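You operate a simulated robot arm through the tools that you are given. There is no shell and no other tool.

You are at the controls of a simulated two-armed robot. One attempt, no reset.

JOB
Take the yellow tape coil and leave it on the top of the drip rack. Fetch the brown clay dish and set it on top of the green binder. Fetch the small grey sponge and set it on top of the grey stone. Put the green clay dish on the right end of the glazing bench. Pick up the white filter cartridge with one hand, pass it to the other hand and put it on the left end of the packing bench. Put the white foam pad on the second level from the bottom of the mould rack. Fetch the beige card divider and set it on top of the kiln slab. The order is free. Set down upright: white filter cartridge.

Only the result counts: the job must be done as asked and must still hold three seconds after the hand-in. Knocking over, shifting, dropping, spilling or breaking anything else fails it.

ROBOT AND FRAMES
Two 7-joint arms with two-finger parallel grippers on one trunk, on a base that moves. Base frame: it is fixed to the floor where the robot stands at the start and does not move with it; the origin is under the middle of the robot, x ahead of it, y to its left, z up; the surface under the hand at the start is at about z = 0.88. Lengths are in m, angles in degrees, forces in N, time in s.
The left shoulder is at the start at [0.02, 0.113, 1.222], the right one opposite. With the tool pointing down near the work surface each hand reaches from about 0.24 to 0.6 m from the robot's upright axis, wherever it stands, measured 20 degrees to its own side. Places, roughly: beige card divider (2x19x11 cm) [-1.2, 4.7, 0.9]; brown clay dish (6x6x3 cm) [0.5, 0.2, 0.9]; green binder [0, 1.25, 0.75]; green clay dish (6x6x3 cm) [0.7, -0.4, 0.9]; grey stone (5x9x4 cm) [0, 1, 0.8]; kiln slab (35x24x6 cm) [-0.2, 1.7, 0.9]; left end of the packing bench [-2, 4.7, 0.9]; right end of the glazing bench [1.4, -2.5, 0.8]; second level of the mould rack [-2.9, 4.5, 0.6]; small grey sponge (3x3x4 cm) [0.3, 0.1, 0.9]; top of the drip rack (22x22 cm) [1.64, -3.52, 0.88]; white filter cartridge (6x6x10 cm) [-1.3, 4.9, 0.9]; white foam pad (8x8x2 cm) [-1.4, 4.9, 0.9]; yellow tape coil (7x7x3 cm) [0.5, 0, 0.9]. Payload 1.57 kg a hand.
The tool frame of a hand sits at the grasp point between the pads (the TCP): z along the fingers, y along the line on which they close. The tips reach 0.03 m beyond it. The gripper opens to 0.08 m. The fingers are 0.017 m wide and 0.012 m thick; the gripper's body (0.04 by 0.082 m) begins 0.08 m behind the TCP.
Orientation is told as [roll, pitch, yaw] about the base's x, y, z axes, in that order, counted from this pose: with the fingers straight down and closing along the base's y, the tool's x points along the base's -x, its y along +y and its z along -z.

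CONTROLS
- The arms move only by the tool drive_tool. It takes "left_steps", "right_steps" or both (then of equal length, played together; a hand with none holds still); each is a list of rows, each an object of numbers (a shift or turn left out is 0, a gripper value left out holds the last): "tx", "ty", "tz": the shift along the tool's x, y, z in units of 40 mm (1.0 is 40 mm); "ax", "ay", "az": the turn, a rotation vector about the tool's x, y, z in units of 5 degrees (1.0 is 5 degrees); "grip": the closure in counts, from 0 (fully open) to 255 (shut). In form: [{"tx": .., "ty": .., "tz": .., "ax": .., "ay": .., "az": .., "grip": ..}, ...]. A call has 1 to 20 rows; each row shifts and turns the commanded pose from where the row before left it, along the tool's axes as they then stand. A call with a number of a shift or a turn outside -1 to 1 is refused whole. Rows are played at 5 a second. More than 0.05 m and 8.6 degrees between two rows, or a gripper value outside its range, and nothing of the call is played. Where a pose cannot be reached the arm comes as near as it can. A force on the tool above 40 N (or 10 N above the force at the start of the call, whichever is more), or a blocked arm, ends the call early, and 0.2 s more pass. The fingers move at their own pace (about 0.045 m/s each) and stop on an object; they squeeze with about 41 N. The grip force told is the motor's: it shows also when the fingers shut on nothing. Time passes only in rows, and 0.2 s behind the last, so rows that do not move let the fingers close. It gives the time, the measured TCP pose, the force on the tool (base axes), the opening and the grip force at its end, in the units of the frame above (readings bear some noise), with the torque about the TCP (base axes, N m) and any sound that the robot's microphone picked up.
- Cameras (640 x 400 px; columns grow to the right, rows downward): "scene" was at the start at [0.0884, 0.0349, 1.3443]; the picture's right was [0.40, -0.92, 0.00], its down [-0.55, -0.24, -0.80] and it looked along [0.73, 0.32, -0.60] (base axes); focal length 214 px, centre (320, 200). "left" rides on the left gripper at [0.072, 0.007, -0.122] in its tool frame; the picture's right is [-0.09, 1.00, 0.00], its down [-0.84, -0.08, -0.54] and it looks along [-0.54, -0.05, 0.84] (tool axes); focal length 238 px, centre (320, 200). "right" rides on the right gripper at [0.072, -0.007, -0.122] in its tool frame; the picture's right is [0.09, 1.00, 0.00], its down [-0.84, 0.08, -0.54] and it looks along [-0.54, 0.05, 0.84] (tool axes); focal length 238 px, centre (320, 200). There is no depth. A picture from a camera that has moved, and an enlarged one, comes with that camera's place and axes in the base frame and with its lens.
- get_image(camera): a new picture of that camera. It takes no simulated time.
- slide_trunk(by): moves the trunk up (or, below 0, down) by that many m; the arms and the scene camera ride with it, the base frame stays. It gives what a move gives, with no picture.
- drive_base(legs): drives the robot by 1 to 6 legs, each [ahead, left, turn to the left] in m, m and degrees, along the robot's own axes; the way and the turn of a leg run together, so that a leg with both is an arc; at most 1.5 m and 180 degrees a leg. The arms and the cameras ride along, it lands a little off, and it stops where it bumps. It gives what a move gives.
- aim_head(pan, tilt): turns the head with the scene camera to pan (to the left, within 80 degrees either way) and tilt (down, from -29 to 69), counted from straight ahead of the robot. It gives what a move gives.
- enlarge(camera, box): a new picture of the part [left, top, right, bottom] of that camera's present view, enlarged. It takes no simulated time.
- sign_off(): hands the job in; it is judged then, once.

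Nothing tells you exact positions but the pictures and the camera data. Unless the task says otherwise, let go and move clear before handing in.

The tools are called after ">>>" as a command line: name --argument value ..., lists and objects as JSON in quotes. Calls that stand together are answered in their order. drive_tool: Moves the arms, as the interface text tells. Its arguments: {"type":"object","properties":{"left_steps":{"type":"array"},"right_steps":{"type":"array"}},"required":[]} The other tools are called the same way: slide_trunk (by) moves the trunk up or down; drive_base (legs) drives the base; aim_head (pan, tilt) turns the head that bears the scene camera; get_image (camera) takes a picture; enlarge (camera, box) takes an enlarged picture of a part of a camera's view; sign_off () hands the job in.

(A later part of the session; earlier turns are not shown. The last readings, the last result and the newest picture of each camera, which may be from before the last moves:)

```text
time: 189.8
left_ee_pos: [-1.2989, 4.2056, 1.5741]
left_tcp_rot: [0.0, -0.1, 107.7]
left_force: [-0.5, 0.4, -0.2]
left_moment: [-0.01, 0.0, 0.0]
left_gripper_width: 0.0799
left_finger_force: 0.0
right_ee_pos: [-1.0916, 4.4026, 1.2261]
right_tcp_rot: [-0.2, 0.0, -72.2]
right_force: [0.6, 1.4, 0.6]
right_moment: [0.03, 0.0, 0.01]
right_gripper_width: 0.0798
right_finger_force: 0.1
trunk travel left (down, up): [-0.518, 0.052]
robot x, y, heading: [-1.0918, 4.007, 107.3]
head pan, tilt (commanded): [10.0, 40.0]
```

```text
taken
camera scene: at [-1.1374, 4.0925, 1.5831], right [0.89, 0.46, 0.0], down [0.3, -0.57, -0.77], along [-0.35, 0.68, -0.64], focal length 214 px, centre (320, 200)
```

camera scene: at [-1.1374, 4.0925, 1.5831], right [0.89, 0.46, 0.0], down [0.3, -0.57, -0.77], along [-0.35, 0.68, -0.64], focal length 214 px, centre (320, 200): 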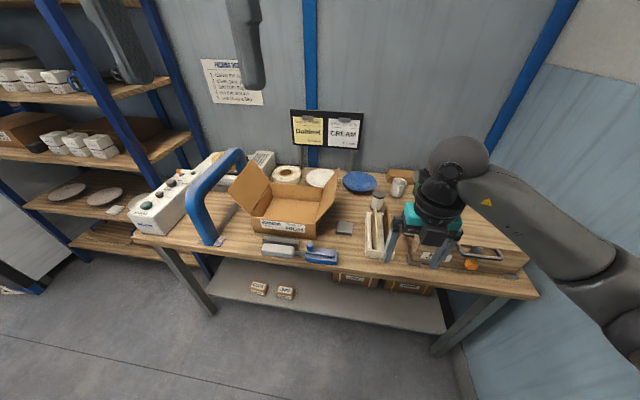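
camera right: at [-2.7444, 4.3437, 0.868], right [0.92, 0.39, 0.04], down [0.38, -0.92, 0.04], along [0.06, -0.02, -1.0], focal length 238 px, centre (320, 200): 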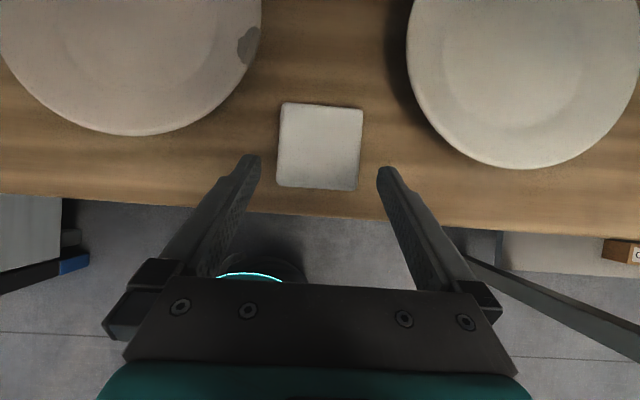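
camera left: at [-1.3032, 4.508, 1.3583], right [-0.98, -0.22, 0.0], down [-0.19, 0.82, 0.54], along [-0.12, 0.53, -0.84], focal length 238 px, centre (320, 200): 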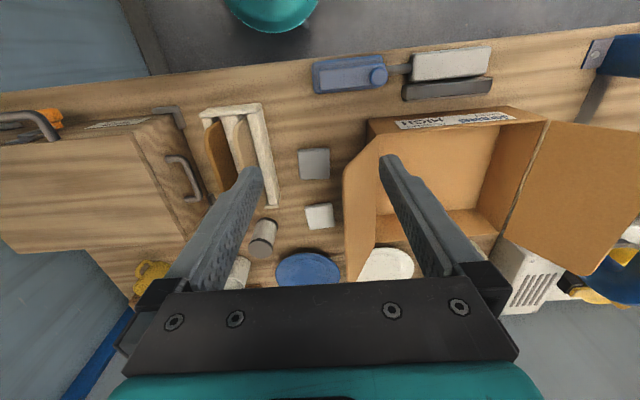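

The pad is visible on the rack. I drive forward so the cartridge comes within the right hand's reach.

>>> drive_base --legs '[[0.37, 0, 0.5]]'

>>> aim_head --pan -5 --tilt 55

>>> get_image --camera "scene"

>>> enlarge --camera "scene" --box '[280, 100, 440, 240]'

```text
time: 192.1
left_ee_pos: [-1.4129, 4.5581, 1.5752]
left_tcp_rot: [0.1, -0.1, 108.1]
left_force: [0.5, -0.3, -0.4]
left_moment: [-0.03, -0.01, -0.03]
left_gripper_width: 0.0799
left_finger_force: 0.1
right_ee_pos: [-1.2075, 4.7563, 1.2242]
right_tcp_rot: [-0.1, 0.1, -71.7]
right_force: [-0.5, -0.5, 0.1]
right_moment: [-0.02, 0.0, 0.05]
right_gripper_width: 0.0799
right_finger_force: 0.1
trunk travel left (down, up): [-0.518, 0.052]
robot x, y, heading: [-1.2088, 4.3605, 108.1]
head pan, tilt (commanded): [10.0, 40.0]
```

```text
time: 192.9
left_ee_pos: [-1.4129, 4.5572, 1.5735]
left_tcp_rot: [0.0, -0.1, 108.1]
left_force: [-0.2, 0.5, 0.4]
left_moment: [0.01, -0.01, 0.0]
left_gripper_width: 0.08
left_finger_force: 0.1
right_ee_pos: [-1.2082, 4.7562, 1.2245]
right_tcp_rot: [-0.2, 0.2, -71.7]
right_force: [-0.2, -0.6, -0.4]
right_moment: [-0.02, -0.04, -0.01]
right_gripper_width: 0.0802
right_finger_force: 0.1
trunk travel left (down, up): [-0.518, 0.052]
robot x, y, heading: [-1.2076, 4.36, 108.1]
head pan, tilt (commanded): [-5.0, 55.0]
```

```text
taken
camera scene: at [-1.2277, 4.4399, 1.5625], right [0.97, 0.23, 0.0], down [0.19, -0.8, -0.57], along [-0.13, 0.56, -0.82], focal length 214 px, centre (320, 200)
```

scene: 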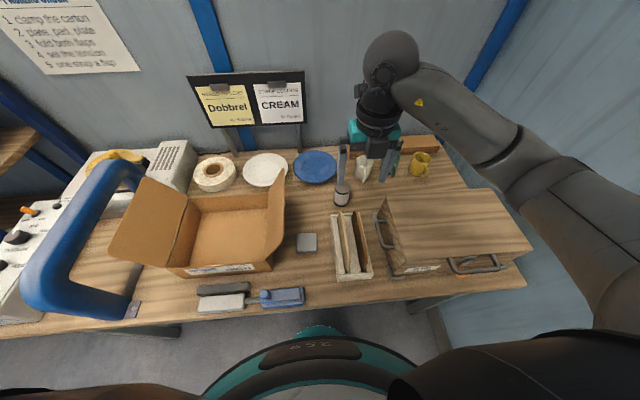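

```text
2.86 times, centred on (360, 170) of scene
camera zoom: at [-1.2277, 4.4399, 1.5625], right [0.97, 0.23, 0.0], down [0.19, -0.8, -0.57], along [-0.13, 0.56, -0.82], focal length 613 px, centre (206, 286)
```

zoom: 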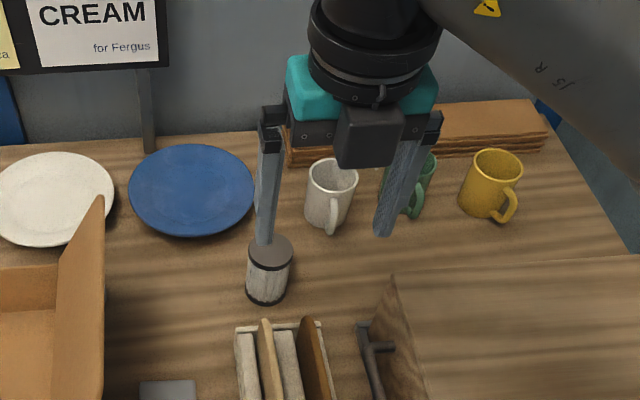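

>>> get_image --camera "right"

```text
taken
camera right: at [-1.2347, 4.8218, 1.3488], right [0.92, 0.4, 0.0], down [0.34, -0.77, 0.54], along [0.21, -0.5, -0.84], focal length 238 px, centre (320, 200)
```

right: 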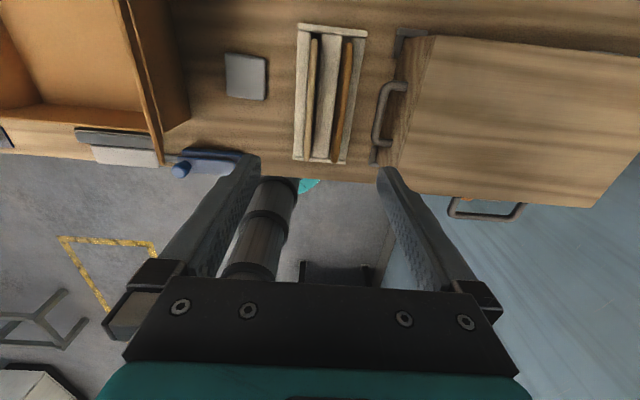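

>>> enlarge --camera "scene" --box '[320, 20, 440, 200]'

```text
2.22 times, centred on (380, 110) of scene
camera zoom: at [-1.2277, 4.4399, 1.5625], right [0.97, 0.23, 0.0], down [0.19, -0.8, -0.57], along [-0.13, 0.56, -0.82], focal length 477 px, centre (187, 400)
```

zoom: 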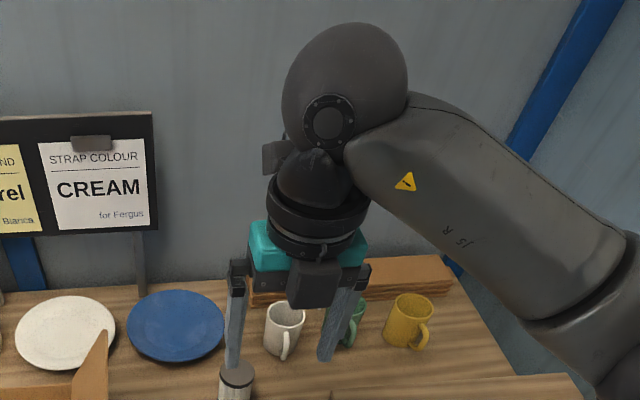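

Before grasping I want to see the free space at the bench's left end, to choose the pass and placing orientation.

>>> aim_head --pan 50 --tilt 40

>>> get_image --camera "scene"

>>> enlarge --camera "scene" --box '[180, 60, 460, 260]'

```text
time: 194.1
left_ee_pos: [-1.413, 4.5571, 1.5742]
left_tcp_rot: [0.0, 0.0, 108.1]
left_force: [0.8, 0.3, 0.2]
left_moment: [0.0, -0.01, 0.0]
left_gripper_width: 0.0799
left_finger_force: 0.1
right_ee_pos: [-1.2068, 4.7565, 1.2261]
right_tcp_rot: [-0.2, 0.1, -71.7]
right_force: [-1.0, 0.5, -0.1]
right_moment: [-0.02, 0.02, 0.01]
right_gripper_width: 0.0802
right_finger_force: 0.1
trunk travel left (down, up): [-0.518, 0.052]
robot x, y, heading: [-1.2051, 4.3645, 108.1]
head pan, tilt (commanded): [50.0, 40.0]
```

```text
taken
camera scene: at [-1.2903, 4.4019, 1.5831], right [0.37, 0.93, 0.0], down [0.6, -0.24, -0.77], along [-0.71, 0.29, -0.64], focal length 214 px, centre (320, 200)
```

scene: 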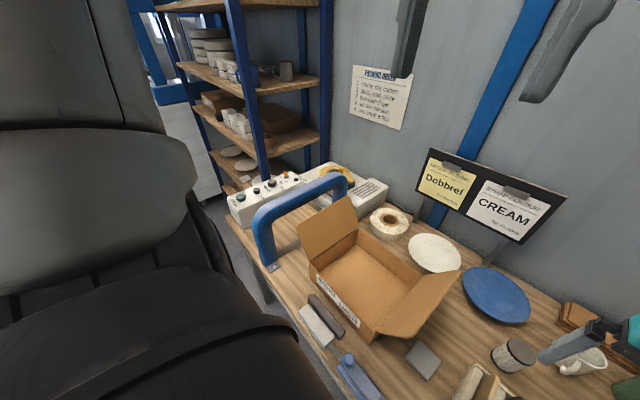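

```text
2.00 times, centred on (320, 160) of scene
camera zoom: at [-1.2903, 4.4019, 1.5831], right [0.37, 0.93, 0.0], down [0.6, -0.24, -0.77], along [-0.71, 0.29, -0.64], focal length 429 px, centre (320, 280)
```

zoom: 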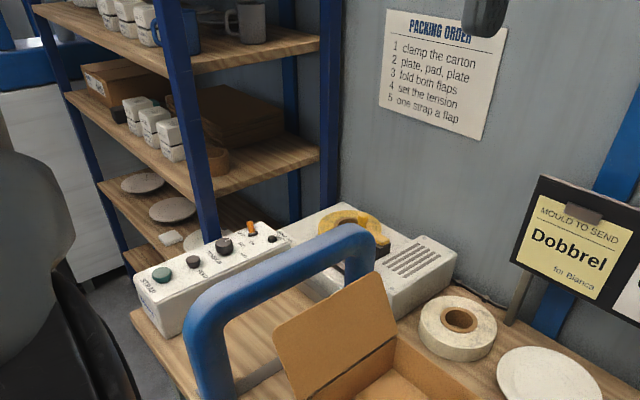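

The free area at the left end lies between the STRAP box and the blue arch (around [-2, 4.7]), wide enough for a hand. I turn the right hand back to its normal orientation, as that gives the best clearance for the pass.

>>> drive_tool --right_steps '[{"az": -1}, {"az": -1}, {"az": -1}, {"az": -1}, {"az": -1}, {"az": -1}, {"az": -1}, {"az": -1}, {"az": -1}, {"az": -1}, {"az": -1}, {"az": -1}, {"az": -1}, {"az": -1}, {"az": -1}, {"az": -1}, {"az": -1}, {"az": -1}]'

>>> drive_tool --right_steps '[{"az": -1}, {"az": -1}, {"az": -1}, {"az": -1}, {"az": -1}, {"az": -1}, {"az": -1}, {"az": -1}, {"az": -1}, {"az": -1}, {"az": -1}, {"az": -1}, {"az": -1}, {"az": -1}, {"az": -1}, {"az": -1}, {"az": -1}, {"az": -1}]'

>>> aim_head --pan -5 --tilt 50

>>> get_image --camera "right"

>>> enlarge --camera "right" --box '[260, 60, 400, 200]'

>>> enlarge --camera "scene" --box '[280, 100, 440, 240]'

```text
time: 197.9
left_ee_pos: [-1.4121, 4.5582, 1.5748]
left_tcp_rot: [0.1, -0.1, 108.1]
left_force: [-0.6, 0.2, -0.1]
left_moment: [-0.02, -0.01, 0.04]
left_gripper_width: 0.0799
left_finger_force: 0.0
right_ee_pos: [-1.2073, 4.7551, 1.2264]
right_tcp_rot: [0.1, 0.1, 18.5]
right_force: [0.3, 0.2, -0.5]
right_moment: [0.02, 0.0, 0.01]
right_gripper_width: 0.0799
right_finger_force: 0.0
trunk travel left (down, up): [-0.518, 0.052]
robot x, y, heading: [-1.2071, 4.3621, 107.9]
head pan, tilt (commanded): [50.0, 40.0]
```

```text
time: 201.7
left_ee_pos: [-1.4133, 4.5565, 1.5738]
left_tcp_rot: [0.0, -0.2, 108.0]
left_force: [-0.2, 1.2, -0.6]
left_moment: [-0.03, -0.01, 0.02]
left_gripper_width: 0.08
left_finger_force: 0.1
right_ee_pos: [-1.2063, 4.7562, 1.225]
right_tcp_rot: [0.2, -0.1, 108.3]
right_force: [-0.8, -0.7, 1.1]
right_moment: [-0.02, 0.02, 0.05]
right_gripper_width: 0.0802
right_finger_force: 0.0
trunk travel left (down, up): [-0.518, 0.052]
robot x, y, heading: [-1.206, 4.3566, 107.8]
head pan, tilt (commanded): [50.0, 40.0]
```

```text
time: 203.0
left_ee_pos: [-1.4138, 4.5572, 1.5738]
left_tcp_rot: [0.1, 0.0, 108.1]
left_force: [0.4, -0.4, 1.0]
left_moment: [-0.03, 0.03, -0.03]
left_gripper_width: 0.08
left_finger_force: 0.2
right_ee_pos: [-1.2076, 4.7549, 1.2258]
right_tcp_rot: [0.1, -0.1, 108.3]
right_force: [0.2, 0.4, 0.1]
right_moment: [0.03, 0.0, -0.01]
right_gripper_width: 0.0799
right_finger_force: 0.0
trunk travel left (down, up): [-0.518, 0.052]
robot x, y, heading: [-1.2072, 4.3632, 108.2]
head pan, tilt (commanded): [-5.0, 50.0]
```

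```text
taken
camera right: at [-1.1772, 4.6898, 1.3484], right [-0.92, -0.4, 0.0], down [-0.33, 0.77, 0.54], along [-0.22, 0.5, -0.84], focal length 238 px, centre (320, 200)
```

right: 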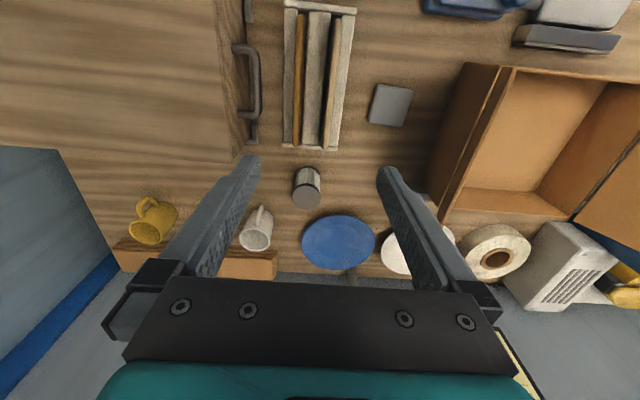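

```text
2.86 times, centred on (330, 130) of right
camera zoom: at [-1.1772, 4.6898, 1.3484], right [-0.92, -0.4, 0.0], down [-0.33, 0.77, 0.54], along [-0.22, 0.5, -0.84], focal length 681 px, centre (291, 400)
```

zoom: 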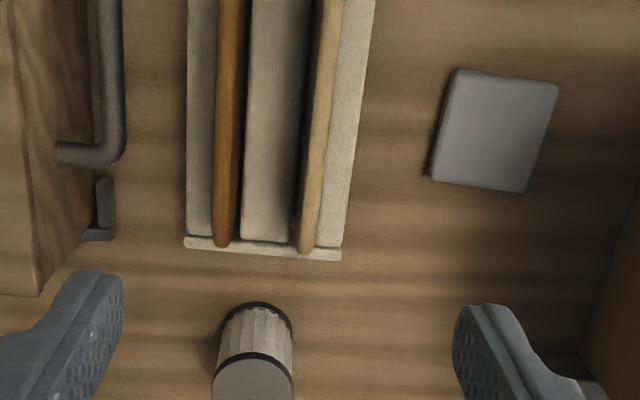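

```text
2.86 times, centred on (360, 170) of scene
camera zoom: at [-1.2291, 4.445, 1.5689], right [0.97, 0.23, 0.0], down [0.17, -0.75, -0.64], along [-0.15, 0.63, -0.77], focal length 613 px, centre (206, 286)
```

zoom: 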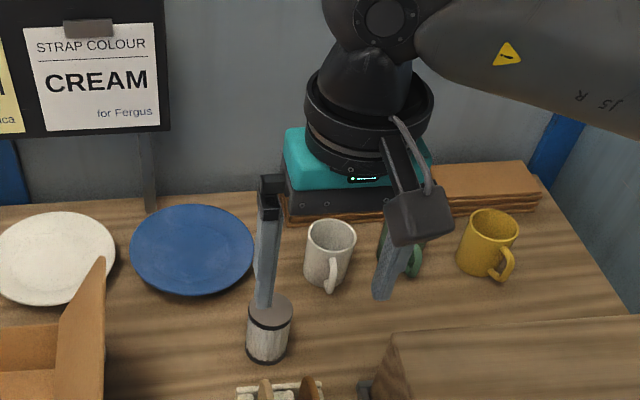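

I move the right hand above the cartridge (about [-1.2535, 4.916]) at height, then lower by trunk.

>>> drive_tool --right_steps '[{"tx": -0.83, "ty": -0.03, "tz": -0.5}, {"tx": -0.83, "ty": -0.03, "tz": -0.5}, {"tx": -0.83, "ty": -0.03, "tz": -0.5}, {"tx": -0.83, "ty": -0.03, "tz": -0.5}, {"tx": -0.83, "ty": -0.03, "tz": -0.5}]'

>>> slide_trunk --by -0.26

>>> get_image --camera "right"

>>> get_image --camera "scene"

```text
time: 204.2
left_ee_pos: [-1.4143, 4.5573, 1.5743]
left_tcp_rot: [0.0, 0.0, 108.1]
left_force: [0.0, 0.7, 0.0]
left_moment: [-0.03, 0.01, 0.02]
left_gripper_width: 0.0801
left_finger_force: 0.2
right_ee_pos: [-1.2538, 4.9147, 1.3275]
right_tcp_rot: [0.1, -0.1, 108.5]
right_force: [-0.9, 0.4, -0.2]
right_moment: [0.0, -0.02, -0.01]
right_gripper_width: 0.0799
right_finger_force: 0.2
trunk travel left (down, up): [-0.518, 0.052]
robot x, y, heading: [-1.2054, 4.3615, 107.8]
head pan, tilt (commanded): [-5.0, 50.0]
```

```text
time: 206.8
left_ee_pos: [-1.4122, 4.558, 1.3144]
left_tcp_rot: [0.0, -0.1, 108.1]
left_force: [0.8, 0.4, -0.9]
left_moment: [-0.01, 0.05, -0.02]
left_gripper_width: 0.0802
left_finger_force: 0.0
right_ee_pos: [-1.2535, 4.9148, 1.0677]
right_tcp_rot: [0.2, -0.1, 108.4]
right_force: [-0.3, -0.9, 0.2]
right_moment: [-0.03, -0.02, 0.02]
right_gripper_width: 0.0802
right_finger_force: 0.0
trunk travel left (down, up): [-0.258, 0.312]
robot x, y, heading: [-1.2069, 4.3586, 108.0]
head pan, tilt (commanded): [-5.0, 50.0]
```

```text
taken
camera right: at [-1.2216, 4.8489, 1.1892], right [-0.92, -0.4, 0.0], down [-0.33, 0.77, 0.54], along [-0.22, 0.5, -0.84], focal length 238 px, centre (320, 200)
```

right: 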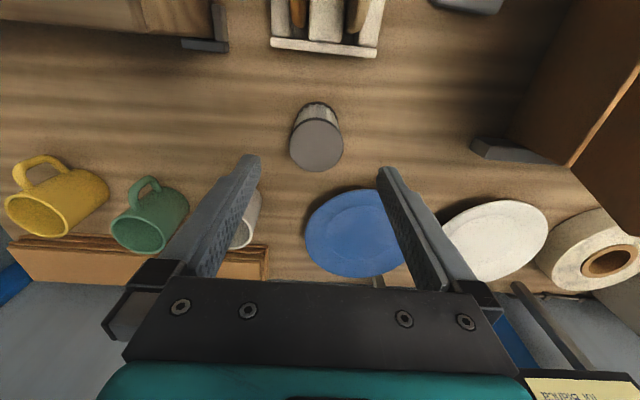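

```text
taken
camera scene: at [-1.2288, 4.4449, 1.309], right [0.97, 0.23, 0.0], down [0.17, -0.75, -0.64], along [-0.14, 0.63, -0.77], focal length 214 px, centre (320, 200)
```

scene: 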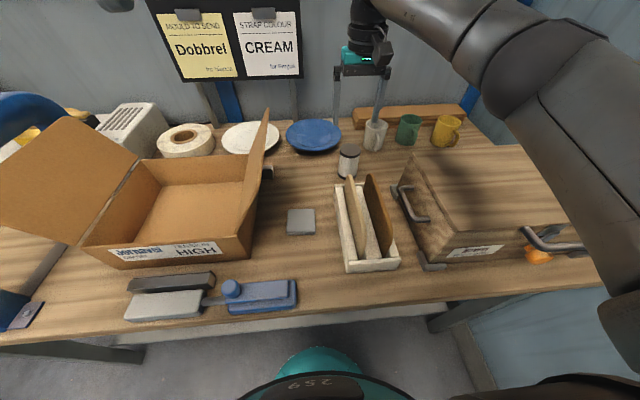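

>>> enlarge --camera "scene" --box '[310, 130, 390, 200]'

>>> enlarge --camera "right" --box '[260, 90, 380, 190]'

```text
5.71 times, centred on (350, 165) of scene
camera zoom: at [-1.2288, 4.4449, 1.309], right [0.97, 0.23, 0.0], down [0.17, -0.75, -0.64], along [-0.14, 0.63, -0.77], focal length 1226 px, centre (149, 400)
```

zoom: 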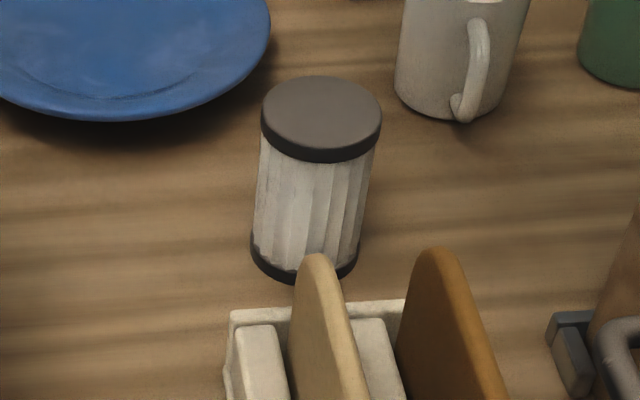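

```text
4.00 times, centred on (320, 140) of right
camera zoom: at [-1.2216, 4.8489, 1.1892], right [-0.92, -0.4, 0.0], down [-0.33, 0.77, 0.54], along [-0.22, 0.5, -0.84], focal length 953 px, centre (320, 440)
```

zoom: 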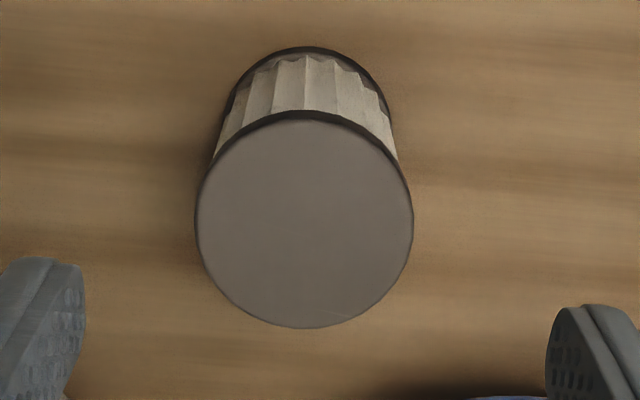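

I correct by 1.5 cm forward and 4 mm right, then lower so that the fingertips cover the top ~3 cm of the cartridge.

>>> drive_tool --right_steps '[{"tx": -0.39, "ty": -0.107}, {"tz": 0.5}, {"tz": 0.5}, {"tz": 0.5}]'

>>> get_image --camera "right"

>>> get_image --camera "scene"

```text
time: 207.8
left_ee_pos: [-1.4128, 4.5569, 1.3139]
left_tcp_rot: [0.0, -0.2, 108.2]
left_force: [0.8, -0.2, -0.1]
left_moment: [-0.02, 0.01, -0.03]
left_gripper_width: 0.0799
left_finger_force: 0.1
right_ee_pos: [-1.2528, 4.9308, 1.0076]
right_tcp_rot: [0.2, -0.1, 108.2]
right_force: [0.9, -0.4, -0.8]
right_moment: [-0.03, 0.02, 0.0]
right_gripper_width: 0.0798
right_finger_force: 0.0
trunk travel left (down, up): [-0.258, 0.312]
robot x, y, heading: [-1.2067, 4.3573, 108.0]
head pan, tilt (commanded): [-5.0, 50.0]
```

```text
taken
camera right: at [-1.2226, 4.8653, 1.1292], right [-0.92, -0.4, 0.0], down [-0.33, 0.77, 0.54], along [-0.22, 0.5, -0.84], focal length 238 px, centre (320, 200)
```

right: 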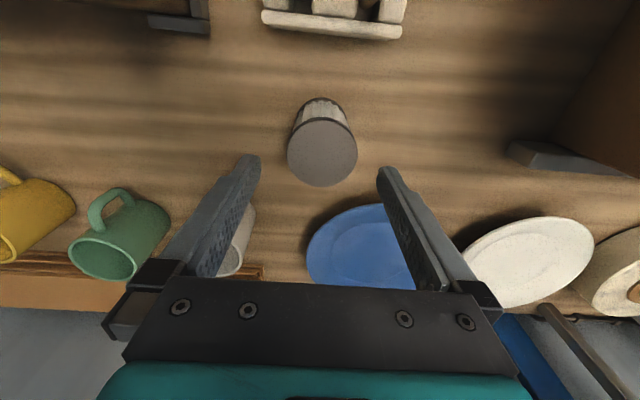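

```text
taken
camera scene: at [-1.2287, 4.4451, 1.3089], right [0.97, 0.23, 0.0], down [0.17, -0.75, -0.64], along [-0.14, 0.63, -0.77], focal length 214 px, centre (320, 200)
```

scene: 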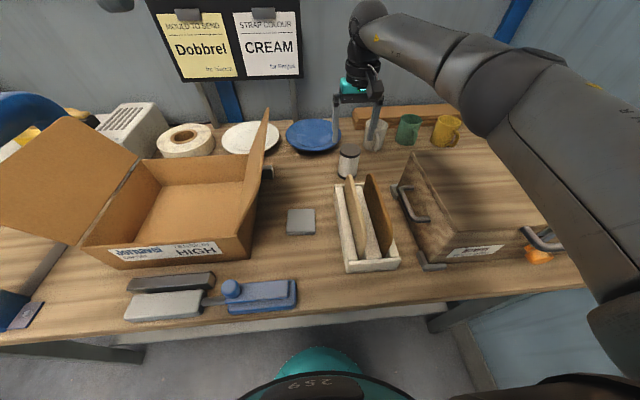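

Aligned. I lower to the grip height and close.

>>> drive_tool --right_steps '[{"tz": 0.5}, {"tz": 0.5}, {"tz": 0.2}]'

>>> enlarge --camera "right" --box '[230, 90, 410, 230]'

>>> enlarge --camera "scene" --box '[310, 90, 410, 190]'

```text
time: 208.7
left_ee_pos: [-1.4128, 4.5579, 1.3134]
left_tcp_rot: [0.0, -0.1, 108.1]
left_force: [-0.4, 0.1, 0.6]
left_moment: [0.01, -0.01, 0.02]
left_gripper_width: 0.0797
left_finger_force: 0.0
right_ee_pos: [-1.2533, 4.9306, 0.9588]
right_tcp_rot: [0.0, -0.1, 108.3]
right_force: [1.1, -0.3, -0.2]
right_moment: [0.0, 0.0, 0.02]
right_gripper_width: 0.08
right_finger_force: 0.0
trunk travel left (down, up): [-0.258, 0.312]
robot x, y, heading: [-1.2101, 4.3599, 107.7]
head pan, tilt (commanded): [-5.0, 50.0]
```

```text
2.86 times, centred on (320, 160) of right
camera zoom: at [-1.2225, 4.8652, 1.0809], right [-0.92, -0.4, 0.0], down [-0.33, 0.77, 0.54], along [-0.22, 0.5, -0.84], focal length 681 px, centre (320, 314)
```

zoom: 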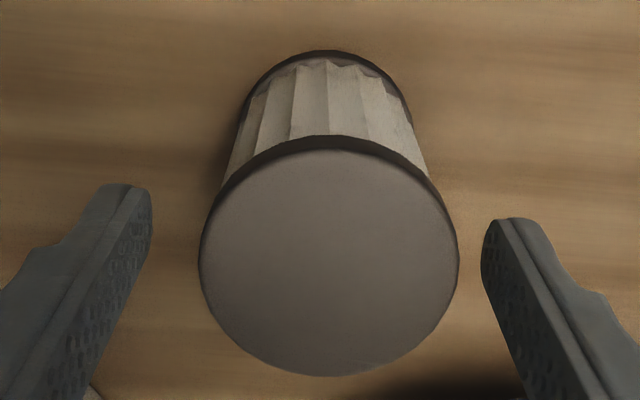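

```text
4.00 times, centred on (360, 140) of scene
camera zoom: at [-1.2288, 4.445, 1.3089], right [0.97, 0.23, 0.0], down [0.17, -0.75, -0.64], along [-0.14, 0.63, -0.77], focal length 858 px, centre (160, 440)
```

zoom: 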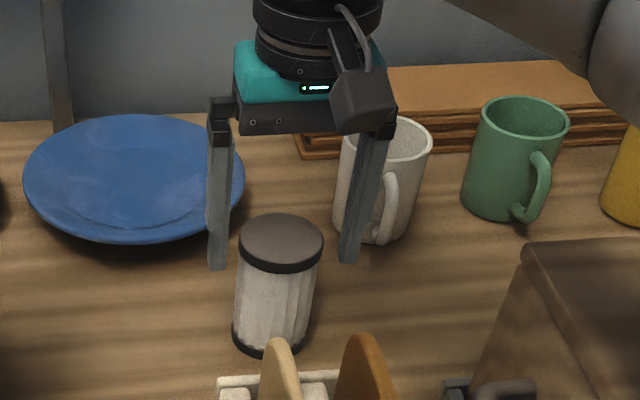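

>>> drive_tool --right_steps '[{"grip": 60, "tx": 0.05}, {"grip": 255}, {"grip": 255}, {"grip": 255}, {"grip": 255}]'

>>> drive_tool --right_steps '[{"tz": -0.1}, {"tz": -0.15}, {"tz": -0.2}, {"tz": -0.2}]'

>>> enlarge --camera "scene" --box '[310, 70, 410, 190]'

>>> enlarge --camera "right" --box '[230, 90, 410, 230]'

```text
time: 209.8
left_ee_pos: [-1.414, 4.5572, 1.3147]
left_tcp_rot: [0.0, -0.1, 108.1]
left_force: [0.6, -0.9, -0.7]
left_moment: [-0.01, 0.03, -0.02]
left_gripper_width: 0.0802
left_finger_force: 0.0
right_ee_pos: [-1.254, 4.9294, 0.9596]
right_tcp_rot: [0.1, -0.1, 108.2]
right_force: [-0.5, -0.2, 1.0]
right_moment: [0.02, 0.01, -0.03]
right_gripper_width: 0.0564
right_finger_force: 41.0
trunk travel left (down, up): [-0.258, 0.312]
robot x, y, heading: [-1.2041, 4.3604, 107.9]
head pan, tilt (commanded): [-5.0, 50.0]
```

```text
time: 210.8
left_ee_pos: [-1.4127, 4.5566, 1.3127]
left_tcp_rot: [0.1, -0.1, 108.0]
left_force: [-0.5, 0.0, -0.6]
left_moment: [0.04, 0.0, 0.05]
left_gripper_width: 0.08
left_finger_force: 0.0
right_ee_pos: [-1.2526, 4.9302, 0.9842]
right_tcp_rot: [0.1, -0.2, 108.3]
right_force: [0.5, 0.2, -1.2]
right_moment: [-0.02, 0.0, 0.0]
right_gripper_width: 0.0563
right_finger_force: 41.1
trunk travel left (down, up): [-0.258, 0.312]
robot x, y, heading: [-1.205, 4.3593, 108.0]
head pan, tilt (commanded): [-5.0, 50.0]
```

```text
3.33 times, centred on (360, 130) of scene
camera zoom: at [-1.2288, 4.445, 1.3089], right [0.97, 0.23, 0.0], down [0.17, -0.75, -0.64], along [-0.14, 0.63, -0.77], focal length 715 px, centre (187, 433)
```

zoom: 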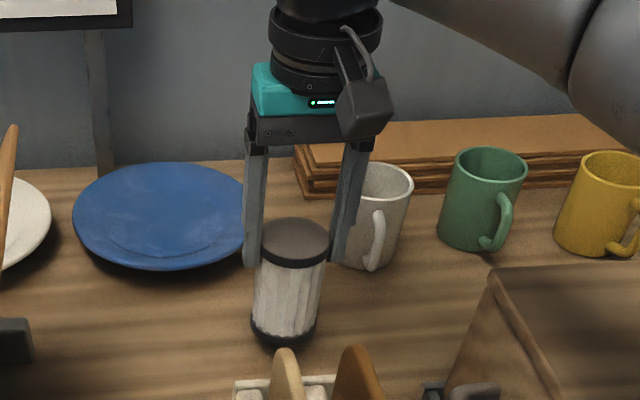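

```text
2.86 times, centred on (320, 160) of right
camera zoom: at [-1.2217, 4.8636, 1.1068], right [-0.92, -0.4, 0.0], down [-0.33, 0.77, 0.54], along [-0.22, 0.5, -0.84], focal length 681 px, centre (320, 314)
```

zoom: 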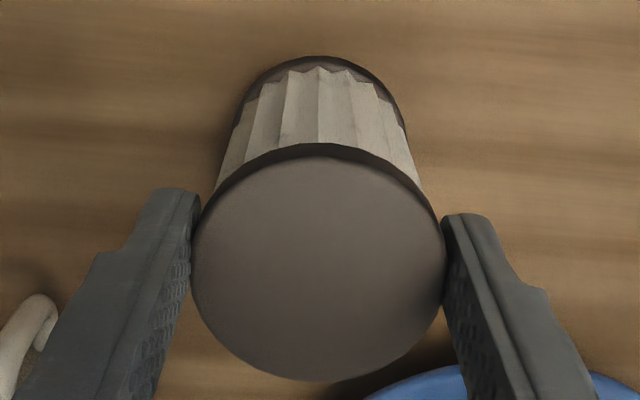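

The cartridge is held at its cap and lifted. I raise it with the trunk and back off into free space for the pass.

>>> slide_trunk --by 0.2

>>> drive_base --legs '[[-0.45, 0, 0]]'

>>> aim_head --pan 0 --tilt 40

>>> get_image --camera "scene"

```text
time: 213.0
left_ee_pos: [-1.4132, 4.558, 1.5157]
left_tcp_rot: [0.0, -0.2, 108.2]
left_force: [-0.2, -0.5, -0.4]
left_moment: [0.01, 0.03, -0.02]
left_gripper_width: 0.0798
left_finger_force: 0.0
right_ee_pos: [-1.2524, 4.9287, 1.1835]
right_tcp_rot: [0.1, -0.2, 108.2]
right_force: [-0.3, 0.2, -2.0]
right_moment: [-0.02, 0.01, 0.0]
right_gripper_width: 0.0563
right_finger_force: 41.5
trunk travel left (down, up): [-0.458, 0.112]
robot x, y, heading: [-1.2073, 4.3609, 107.9]
head pan, tilt (commanded): [-5.0, 50.0]
```

```text
time: 215.8
left_ee_pos: [-1.2742, 4.1283, 1.5147]
left_tcp_rot: [-0.1, -0.1, 108.0]
left_force: [-0.2, -0.2, -0.5]
left_moment: [0.01, -0.02, 0.02]
left_gripper_width: 0.0799
left_finger_force: 0.2
right_ee_pos: [-1.1116, 4.5011, 1.1848]
right_tcp_rot: [0.1, -0.1, 108.2]
right_force: [0.5, 0.6, -0.1]
right_moment: [-0.03, 0.0, 0.01]
right_gripper_width: 0.0563
right_finger_force: 40.9
trunk travel left (down, up): [-0.458, 0.112]
robot x, y, heading: [-1.0717, 3.9326, 108.0]
head pan, tilt (commanded): [-5.0, 50.0]
```

```text
time: 216.5
left_ee_pos: [-1.2732, 4.1291, 1.5144]
left_tcp_rot: [0.0, 0.0, 108.0]
left_force: [0.1, -0.8, 0.2]
left_moment: [-0.02, 0.01, -0.02]
left_gripper_width: 0.08
left_finger_force: 0.0
right_ee_pos: [-1.1127, 4.5009, 1.1837]
right_tcp_rot: [0.1, 0.0, 108.2]
right_force: [0.1, -0.9, -1.4]
right_moment: [-0.02, 0.04, 0.0]
right_gripper_width: 0.0565
right_finger_force: 41.3
trunk travel left (down, up): [-0.458, 0.112]
robot x, y, heading: [-1.0668, 3.928, 108.2]
head pan, tilt (commanded): [0.0, 40.0]
```

```text
taken
camera scene: at [-1.0984, 4.0222, 1.523], right [0.95, 0.31, 0.0], down [0.2, -0.61, -0.77], along [-0.24, 0.73, -0.64], focal length 214 px, centre (320, 200)
```

scene: 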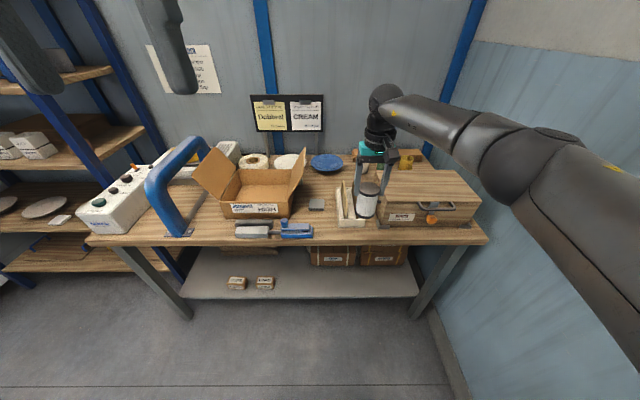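

For the pass I hold the cartridge vertically in the right hand and take its lower half with the left hand coming in low from the left. First I pull the right hand in and turn both hands by 90° so their closing directions match.

>>> drive_tool --right_steps '[{"tx": 0.3, "ty": 0.1, "tz": -0.2}, {"tx": 0.567, "ty": 0.19, "tz": -0.417}, {"tx": 0.567, "ty": 0.19, "tz": -0.417}, {"tx": 0.567, "ty": 0.19, "tz": -0.417}, {"tx": 0.567, "ty": 0.19, "tz": -0.417}, {"tx": 0.567, "ty": 0.19, "tz": -0.417}, {"tx": 0.267, "ty": 0.09, "tz": -0.217}, {"az": 1}, {"az": 1}, {"az": 1}, {"az": 1}, {"az": 1}, {"az": 1}, {"az": 1}, {"az": 1}, {"az": 1}]' --left_steps '[{}, {}, {}, {}, {}, {}, {}, {"az": 1}, {"az": 1}, {"az": 1}, {"az": 1}, {"az": 1}, {"az": 1}, {"az": 1}, {"az": 1}, {"az": 1}]'

>>> drive_tool --right_steps '[{"az": 1}, {"az": 1}, {"az": 1}, {"az": 1}, {"az": 1}, {"az": 1}, {"az": 1}, {"az": 1}, {"az": 1}]' --left_steps '[{"az": 1}, {"az": 1}, {"az": 1}, {"az": 1}, {"az": 1}, {"az": 1}, {"az": 1}, {"az": 1}, {"az": 1}]'

>>> get_image --camera "scene"

```text
time: 219.9
left_ee_pos: [-1.2732, 4.1289, 1.5149]
left_tcp_rot: [0.1, 0.0, 62.7]
left_force: [0.1, 0.2, 0.3]
left_moment: [-0.02, -0.03, 0.0]
left_gripper_width: 0.0799
left_finger_force: 0.0
right_ee_pos: [-1.1127, 4.3558, 1.2846]
right_tcp_rot: [0.2, -0.1, 63.2]
right_force: [0.6, 0.0, -0.4]
right_moment: [-0.04, 0.01, 0.0]
right_gripper_width: 0.0562
right_finger_force: 41.0
trunk travel left (down, up): [-0.458, 0.112]
robot x, y, heading: [-1.0695, 3.9302, 108.1]
head pan, tilt (commanded): [0.0, 40.0]
```

```text
time: 221.9
left_ee_pos: [-1.2723, 4.1297, 1.5147]
left_tcp_rot: [0.0, 0.0, 18.0]
left_force: [0.0, -0.4, -0.9]
left_moment: [-0.01, -0.02, 0.0]
left_gripper_width: 0.0797
left_finger_force: 0.1
right_ee_pos: [-1.1115, 4.3568, 1.284]
right_tcp_rot: [0.2, 0.2, 18.2]
right_force: [0.0, 0.2, -0.6]
right_moment: [0.0, 0.02, -0.02]
right_gripper_width: 0.0561
right_finger_force: 40.4
trunk travel left (down, up): [-0.458, 0.112]
robot x, y, heading: [-1.0669, 3.9325, 107.9]
head pan, tilt (commanded): [0.0, 40.0]
```

```text
taken
camera scene: at [-1.0984, 4.022, 1.5231], right [0.95, 0.31, 0.0], down [0.2, -0.61, -0.77], along [-0.24, 0.73, -0.64], focal length 214 px, centre (320, 200)
```

scene: 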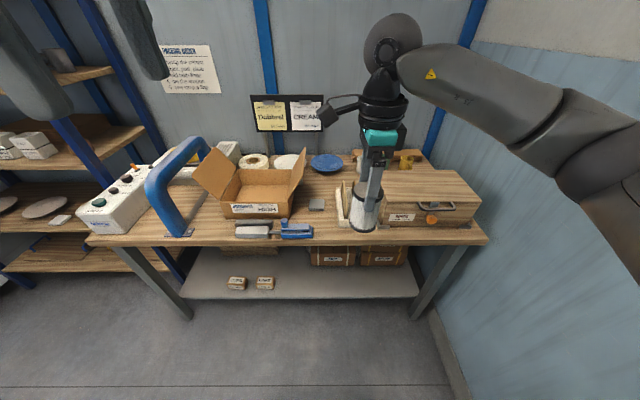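

The right hand is set. Now I tilt the left hand 60° so it points right, still up high.

>>> drive_tool --left_steps '[{"ay": -1}, {"ay": -1}, {"ay": -1}, {"ay": -1}, {"ay": -1}, {"ay": -1}, {"ay": -1}, {"ay": -1}, {"ay": -1}, {"ay": -1}, {"ay": -1}, {"ay": -1}]'

>>> get_image --camera "left"

```text
time: 224.5
left_ee_pos: [-1.274, 4.1284, 1.5154]
left_tcp_rot: [0.1, -60.1, 17.9]
left_force: [-0.3, 0.0, 1.0]
left_moment: [-0.01, -0.07, 0.03]
left_gripper_width: 0.0798
left_finger_force: 0.0
right_ee_pos: [-1.1137, 4.3563, 1.2834]
right_tcp_rot: [0.2, 0.1, 18.3]
right_force: [0.0, -0.1, -2.1]
right_moment: [-0.02, 0.01, 0.03]
right_gripper_width: 0.0565
right_finger_force: 40.9
trunk travel left (down, up): [-0.458, 0.112]
robot x, y, heading: [-1.0672, 3.933, 108.0]
head pan, tilt (commanded): [0.0, 40.0]
```

```text
taken
camera left: at [-1.4102, 4.0915, 1.5143], right [-0.26, 0.96, 0.08], down [-0.03, -0.09, 1.0], along [0.96, 0.26, 0.05], focal length 238 px, centre (320, 200)
```

left: 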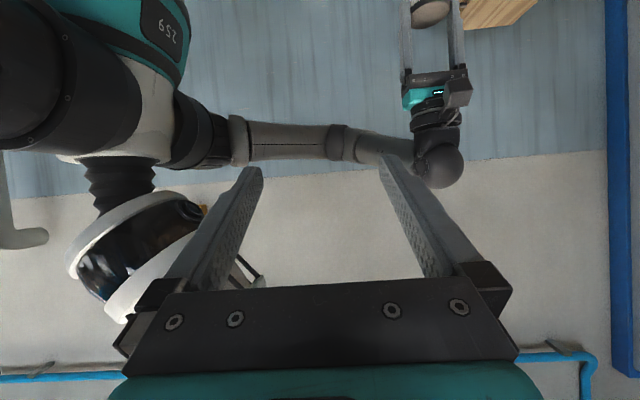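

I bring the left hand forward and down, still left of the cartridge.

>>> drive_tool --left_steps '[{"tx": 0.707, "ty": 0.461, "tz": 0.408}, {"tx": 0.707, "ty": 0.461, "tz": 0.408}, {"tx": 0.707, "ty": 0.461, "tz": 0.408}, {"tx": 0.707, "ty": 0.461, "tz": 0.408}, {"tx": 0.707, "ty": 0.461, "tz": 0.408}, {"tx": 0.707, "ty": 0.461, "tz": 0.408}, {"tx": 0.707, "ty": 0.461, "tz": 0.408}, {"tx": 0.707, "ty": 0.461, "tz": 0.408}, {"tx": 0.707, "ty": 0.461, "tz": 0.408}]'

>>> get_image --camera "left"

>>> get_image --camera "scene"

```text
time: 226.5
left_ee_pos: [-1.3208, 4.2594, 1.2486]
left_tcp_rot: [0.5, -59.7, 17.8]
left_force: [0.3, 0.7, 0.8]
left_moment: [-0.01, 0.01, 0.01]
left_gripper_width: 0.0801
left_finger_force: 0.0
left hand out of reach, approached as far as the arm can: row 8, 9
right_ee_pos: [-1.1126, 4.3571, 1.2842]
right_tcp_rot: [0.1, 0.1, 18.1]
right_force: [-0.3, -0.4, -1.5]
right_moment: [-0.04, 0.02, -0.01]
right_gripper_width: 0.056
right_finger_force: 41.0
trunk travel left (down, up): [-0.458, 0.112]
robot x, y, heading: [-1.0688, 3.9289, 108.0]
head pan, tilt (commanded): [0.0, 40.0]
```

```text
taken
camera left: at [-1.4561, 4.2221, 1.2485], right [-0.26, 0.96, 0.08], down [-0.02, -0.09, 1.0], along [0.96, 0.26, 0.04], focal length 238 px, centre (320, 200)
```

left: 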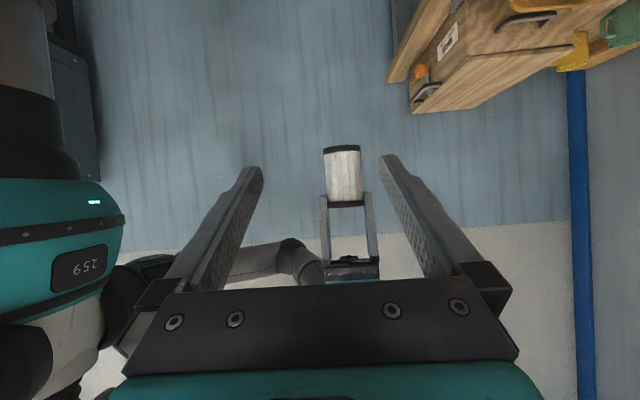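

```text
taken
camera scene: at [-1.0983, 4.0214, 1.5231], right [0.95, 0.31, 0.0], down [0.2, -0.61, -0.77], along [-0.24, 0.73, -0.64], focal length 214 px, centre (320, 200)
```

scene: 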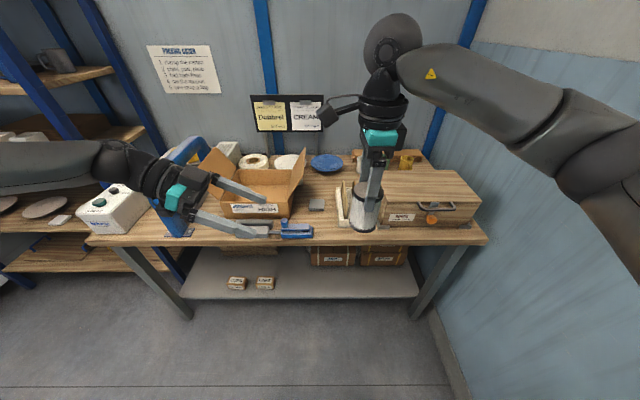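

The left camera sees the cartridge right ahead between its fingers. I raise the right hand 3 cm and bring it back slightly to line up, then advance the left hand partway.

>>> drive_tool --right_steps '[{"ty": -0.34, "tz": -0.4}, {"ty": -0.34, "tz": -0.4}, {}, {}, {}, {}, {}]' --left_steps '[{}, {}, {"tx": -0.375, "tz": 0.65}, {"tx": -0.375, "tz": 0.65}, {"tx": -0.375, "tz": 0.65}, {"tx": -0.375, "tz": 0.65}, {"tx": -0.3, "tz": 0.52}]'

>>> get_image --camera "left"

>>> get_image --camera "scene"

```text
time: 228.1
left_ee_pos: [-1.1824, 4.2829, 1.2695]
left_tcp_rot: [0.2, -59.7, 18.0]
left_force: [-0.4, 0.0, -0.1]
left_moment: [0.02, 0.0, 0.03]
left_gripper_width: 0.0801
left_finger_force: 0.0
left hand out of reach, approached as far as the arm can: row 3, 4, 5, 6, 7
right_ee_pos: [-1.1037, 4.331, 1.3168]
right_tcp_rot: [0.1, 0.2, 18.3]
right_force: [0.4, 0.6, -1.2]
right_moment: [0.0, 0.01, 0.0]
right_gripper_width: 0.0562
right_finger_force: 41.2
trunk travel left (down, up): [-0.458, 0.112]
robot x, y, heading: [-1.0683, 3.9324, 108.2]
head pan, tilt (commanded): [0.0, 40.0]
```

```text
taken
camera left: at [-1.3188, 4.2458, 1.2711], right [-0.27, 0.96, 0.08], down [-0.02, -0.09, 1.0], along [0.96, 0.26, 0.04], focal length 238 px, centre (320, 200)
```

left: 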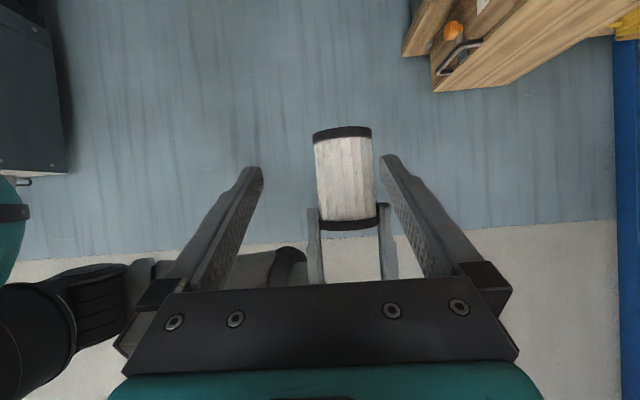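

```text
taken
camera scene: at [-1.0979, 4.0222, 1.5231], right [0.95, 0.31, 0.0], down [0.2, -0.61, -0.77], along [-0.24, 0.73, -0.64], focal length 214 px, centre (320, 200)
```

scene: 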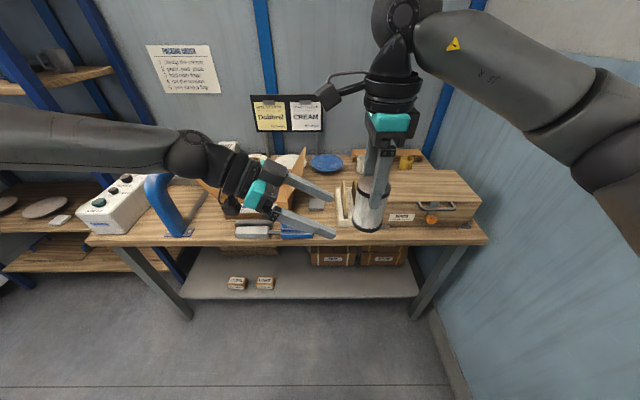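

The left hand is at its inner limit, so I bring the cartridge to it: right hand moves left, slightly back and up.

>>> drive_tool --right_steps '[{"tx": 0.3, "ty": -0.135, "tz": -0.125}, {"tx": 0.3, "ty": -0.135, "tz": -0.125}, {"tx": 0.3, "ty": -0.135, "tz": -0.125}, {"tx": 0.3, "ty": -0.135, "tz": -0.125}]'

>>> get_image --camera "left"

>>> get_image --camera "scene"

```text
time: 229.1
left_ee_pos: [-1.1845, 4.2829, 1.2691]
left_tcp_rot: [0.3, -59.7, 17.9]
left_force: [-0.9, 0.0, -0.8]
left_moment: [0.01, 0.0, 0.01]
left_gripper_width: 0.0801
left_finger_force: 0.0
right_ee_pos: [-1.1437, 4.2964, 1.3354]
right_tcp_rot: [0.1, 0.1, 18.2]
right_force: [0.4, 0.0, -2.0]
right_moment: [-0.02, 0.02, 0.02]
right_gripper_width: 0.0562
right_finger_force: 41.4
trunk travel left (down, up): [-0.458, 0.112]
robot x, y, heading: [-1.0695, 3.9271, 108.0]
head pan, tilt (commanded): [0.0, 40.0]
```

```text
taken
camera left: at [-1.32, 4.2455, 1.271], right [-0.26, 0.96, 0.08], down [-0.02, -0.09, 1.0], along [0.96, 0.26, 0.04], focal length 238 px, centre (320, 200)
```

left: 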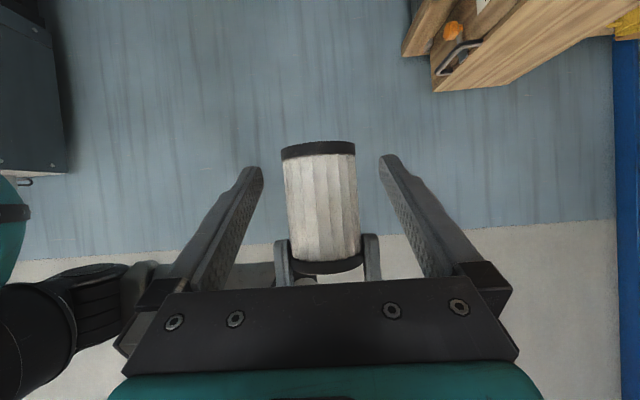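

```text
taken
camera scene: at [-1.0988, 4.0218, 1.5231], right [0.95, 0.31, 0.0], down [0.2, -0.61, -0.77], along [-0.24, 0.73, -0.64], focal length 214 px, centre (320, 200)
```

scene: 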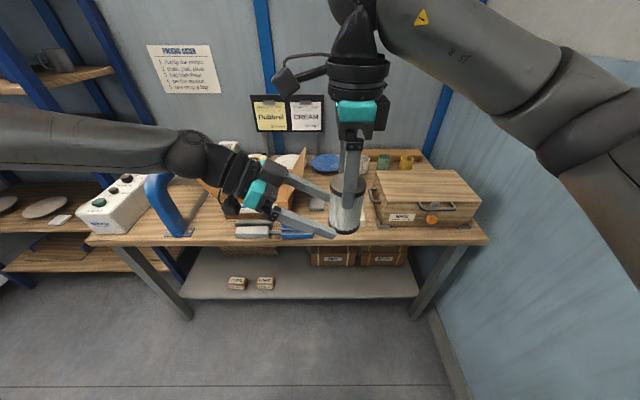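

Nearly there: the cartridge is centred in the left fingers, about 3.5 cm short. I lower the right hand 7 mm and move it in.

>>> drive_tool --right_steps '[{"tz": 0.175}, {"tx": 0.3}, {"tx": 0.3}, {"tx": 0.25}]'

>>> get_image --camera "left"

>>> enlarge --camera "scene" --box '[220, 60, 420, 260]'

```text
time: 230.1
left_ee_pos: [-1.1847, 4.2838, 1.2702]
left_tcp_rot: [0.2, -59.7, 17.9]
left_force: [0.3, 1.1, 0.0]
left_moment: [-0.02, -0.02, -0.01]
left_gripper_width: 0.0803
left_finger_force: 0.1
right_ee_pos: [-1.1755, 4.2859, 1.3296]
right_tcp_rot: [0.2, 0.1, 18.2]
right_force: [-0.3, 0.2, -1.1]
right_moment: [-0.03, -0.03, 0.02]
right_gripper_width: 0.0563
right_finger_force: 41.4
trunk travel left (down, up): [-0.458, 0.112]
robot x, y, heading: [-1.0658, 3.9298, 107.8]
head pan, tilt (commanded): [0.0, 40.0]
```

```text
taken
camera left: at [-1.32, 4.2455, 1.271], right [-0.26, 0.96, 0.08], down [-0.02, -0.09, 1.0], along [0.96, 0.26, 0.04], focal length 238 px, centre (320, 200)
```

left: 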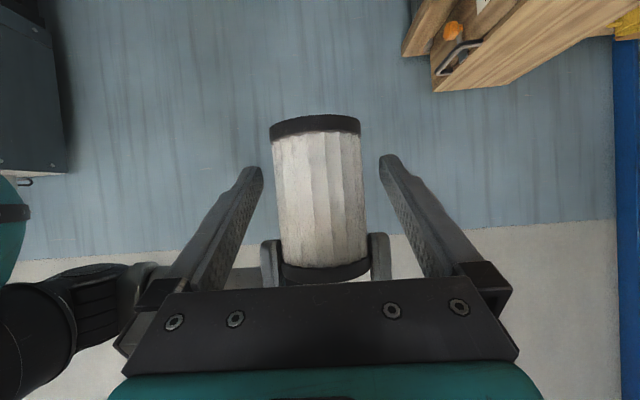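

```text
2.00 times, centred on (320, 160) of scene
camera zoom: at [-1.0988, 4.0219, 1.5231], right [0.95, 0.31, 0.0], down [0.2, -0.61, -0.77], along [-0.24, 0.73, -0.64], focal length 429 px, centre (320, 280)
```

zoom: 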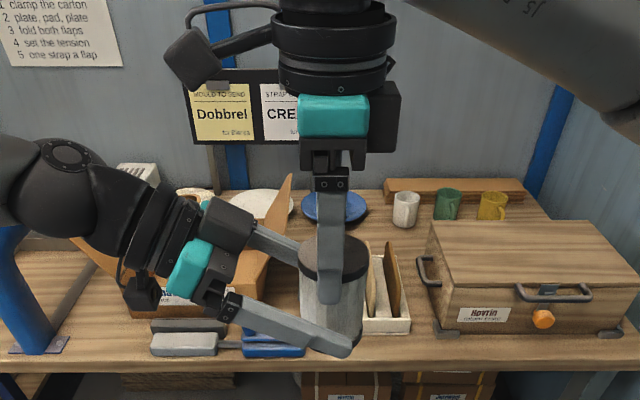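

The lower body of the cartridge is centred between the left fingers. I close the left gripper while the right still holds.

>>> drive_tool --left_steps '[{"grip": 80}, {"grip": 255}, {"grip": 255}, {"grip": 255}, {"grip": 255}]'

>>> get_image --camera "left"

```text
time: 231.3
left_ee_pos: [-1.1838, 4.2835, 1.2689]
left_tcp_rot: [0.2, -59.7, 17.9]
left_force: [1.9, -2.7, 0.5]
left_moment: [-0.1, -0.02, 0.05]
left_gripper_width: 0.0526
left_finger_force: 40.4
right_ee_pos: [-1.1741, 4.2866, 1.3282]
right_tcp_rot: [0.1, 0.2, 18.1]
right_force: [-2.1, 1.7, -1.1]
right_moment: [0.2, 0.07, -0.01]
right_gripper_width: 0.0565
right_finger_force: 41.0
trunk travel left (down, up): [-0.458, 0.112]
robot x, y, heading: [-1.0702, 3.9268, 107.8]
head pan, tilt (commanded): [0.0, 40.0]
```

```text
taken
camera left: at [-1.3194, 4.2455, 1.271], right [-0.26, 0.96, 0.08], down [-0.02, -0.09, 1.0], along [0.96, 0.26, 0.04], focal length 238 px, centre (320, 200)
```

left: 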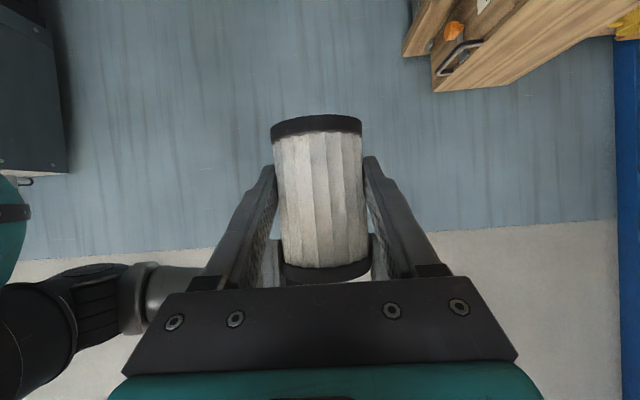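

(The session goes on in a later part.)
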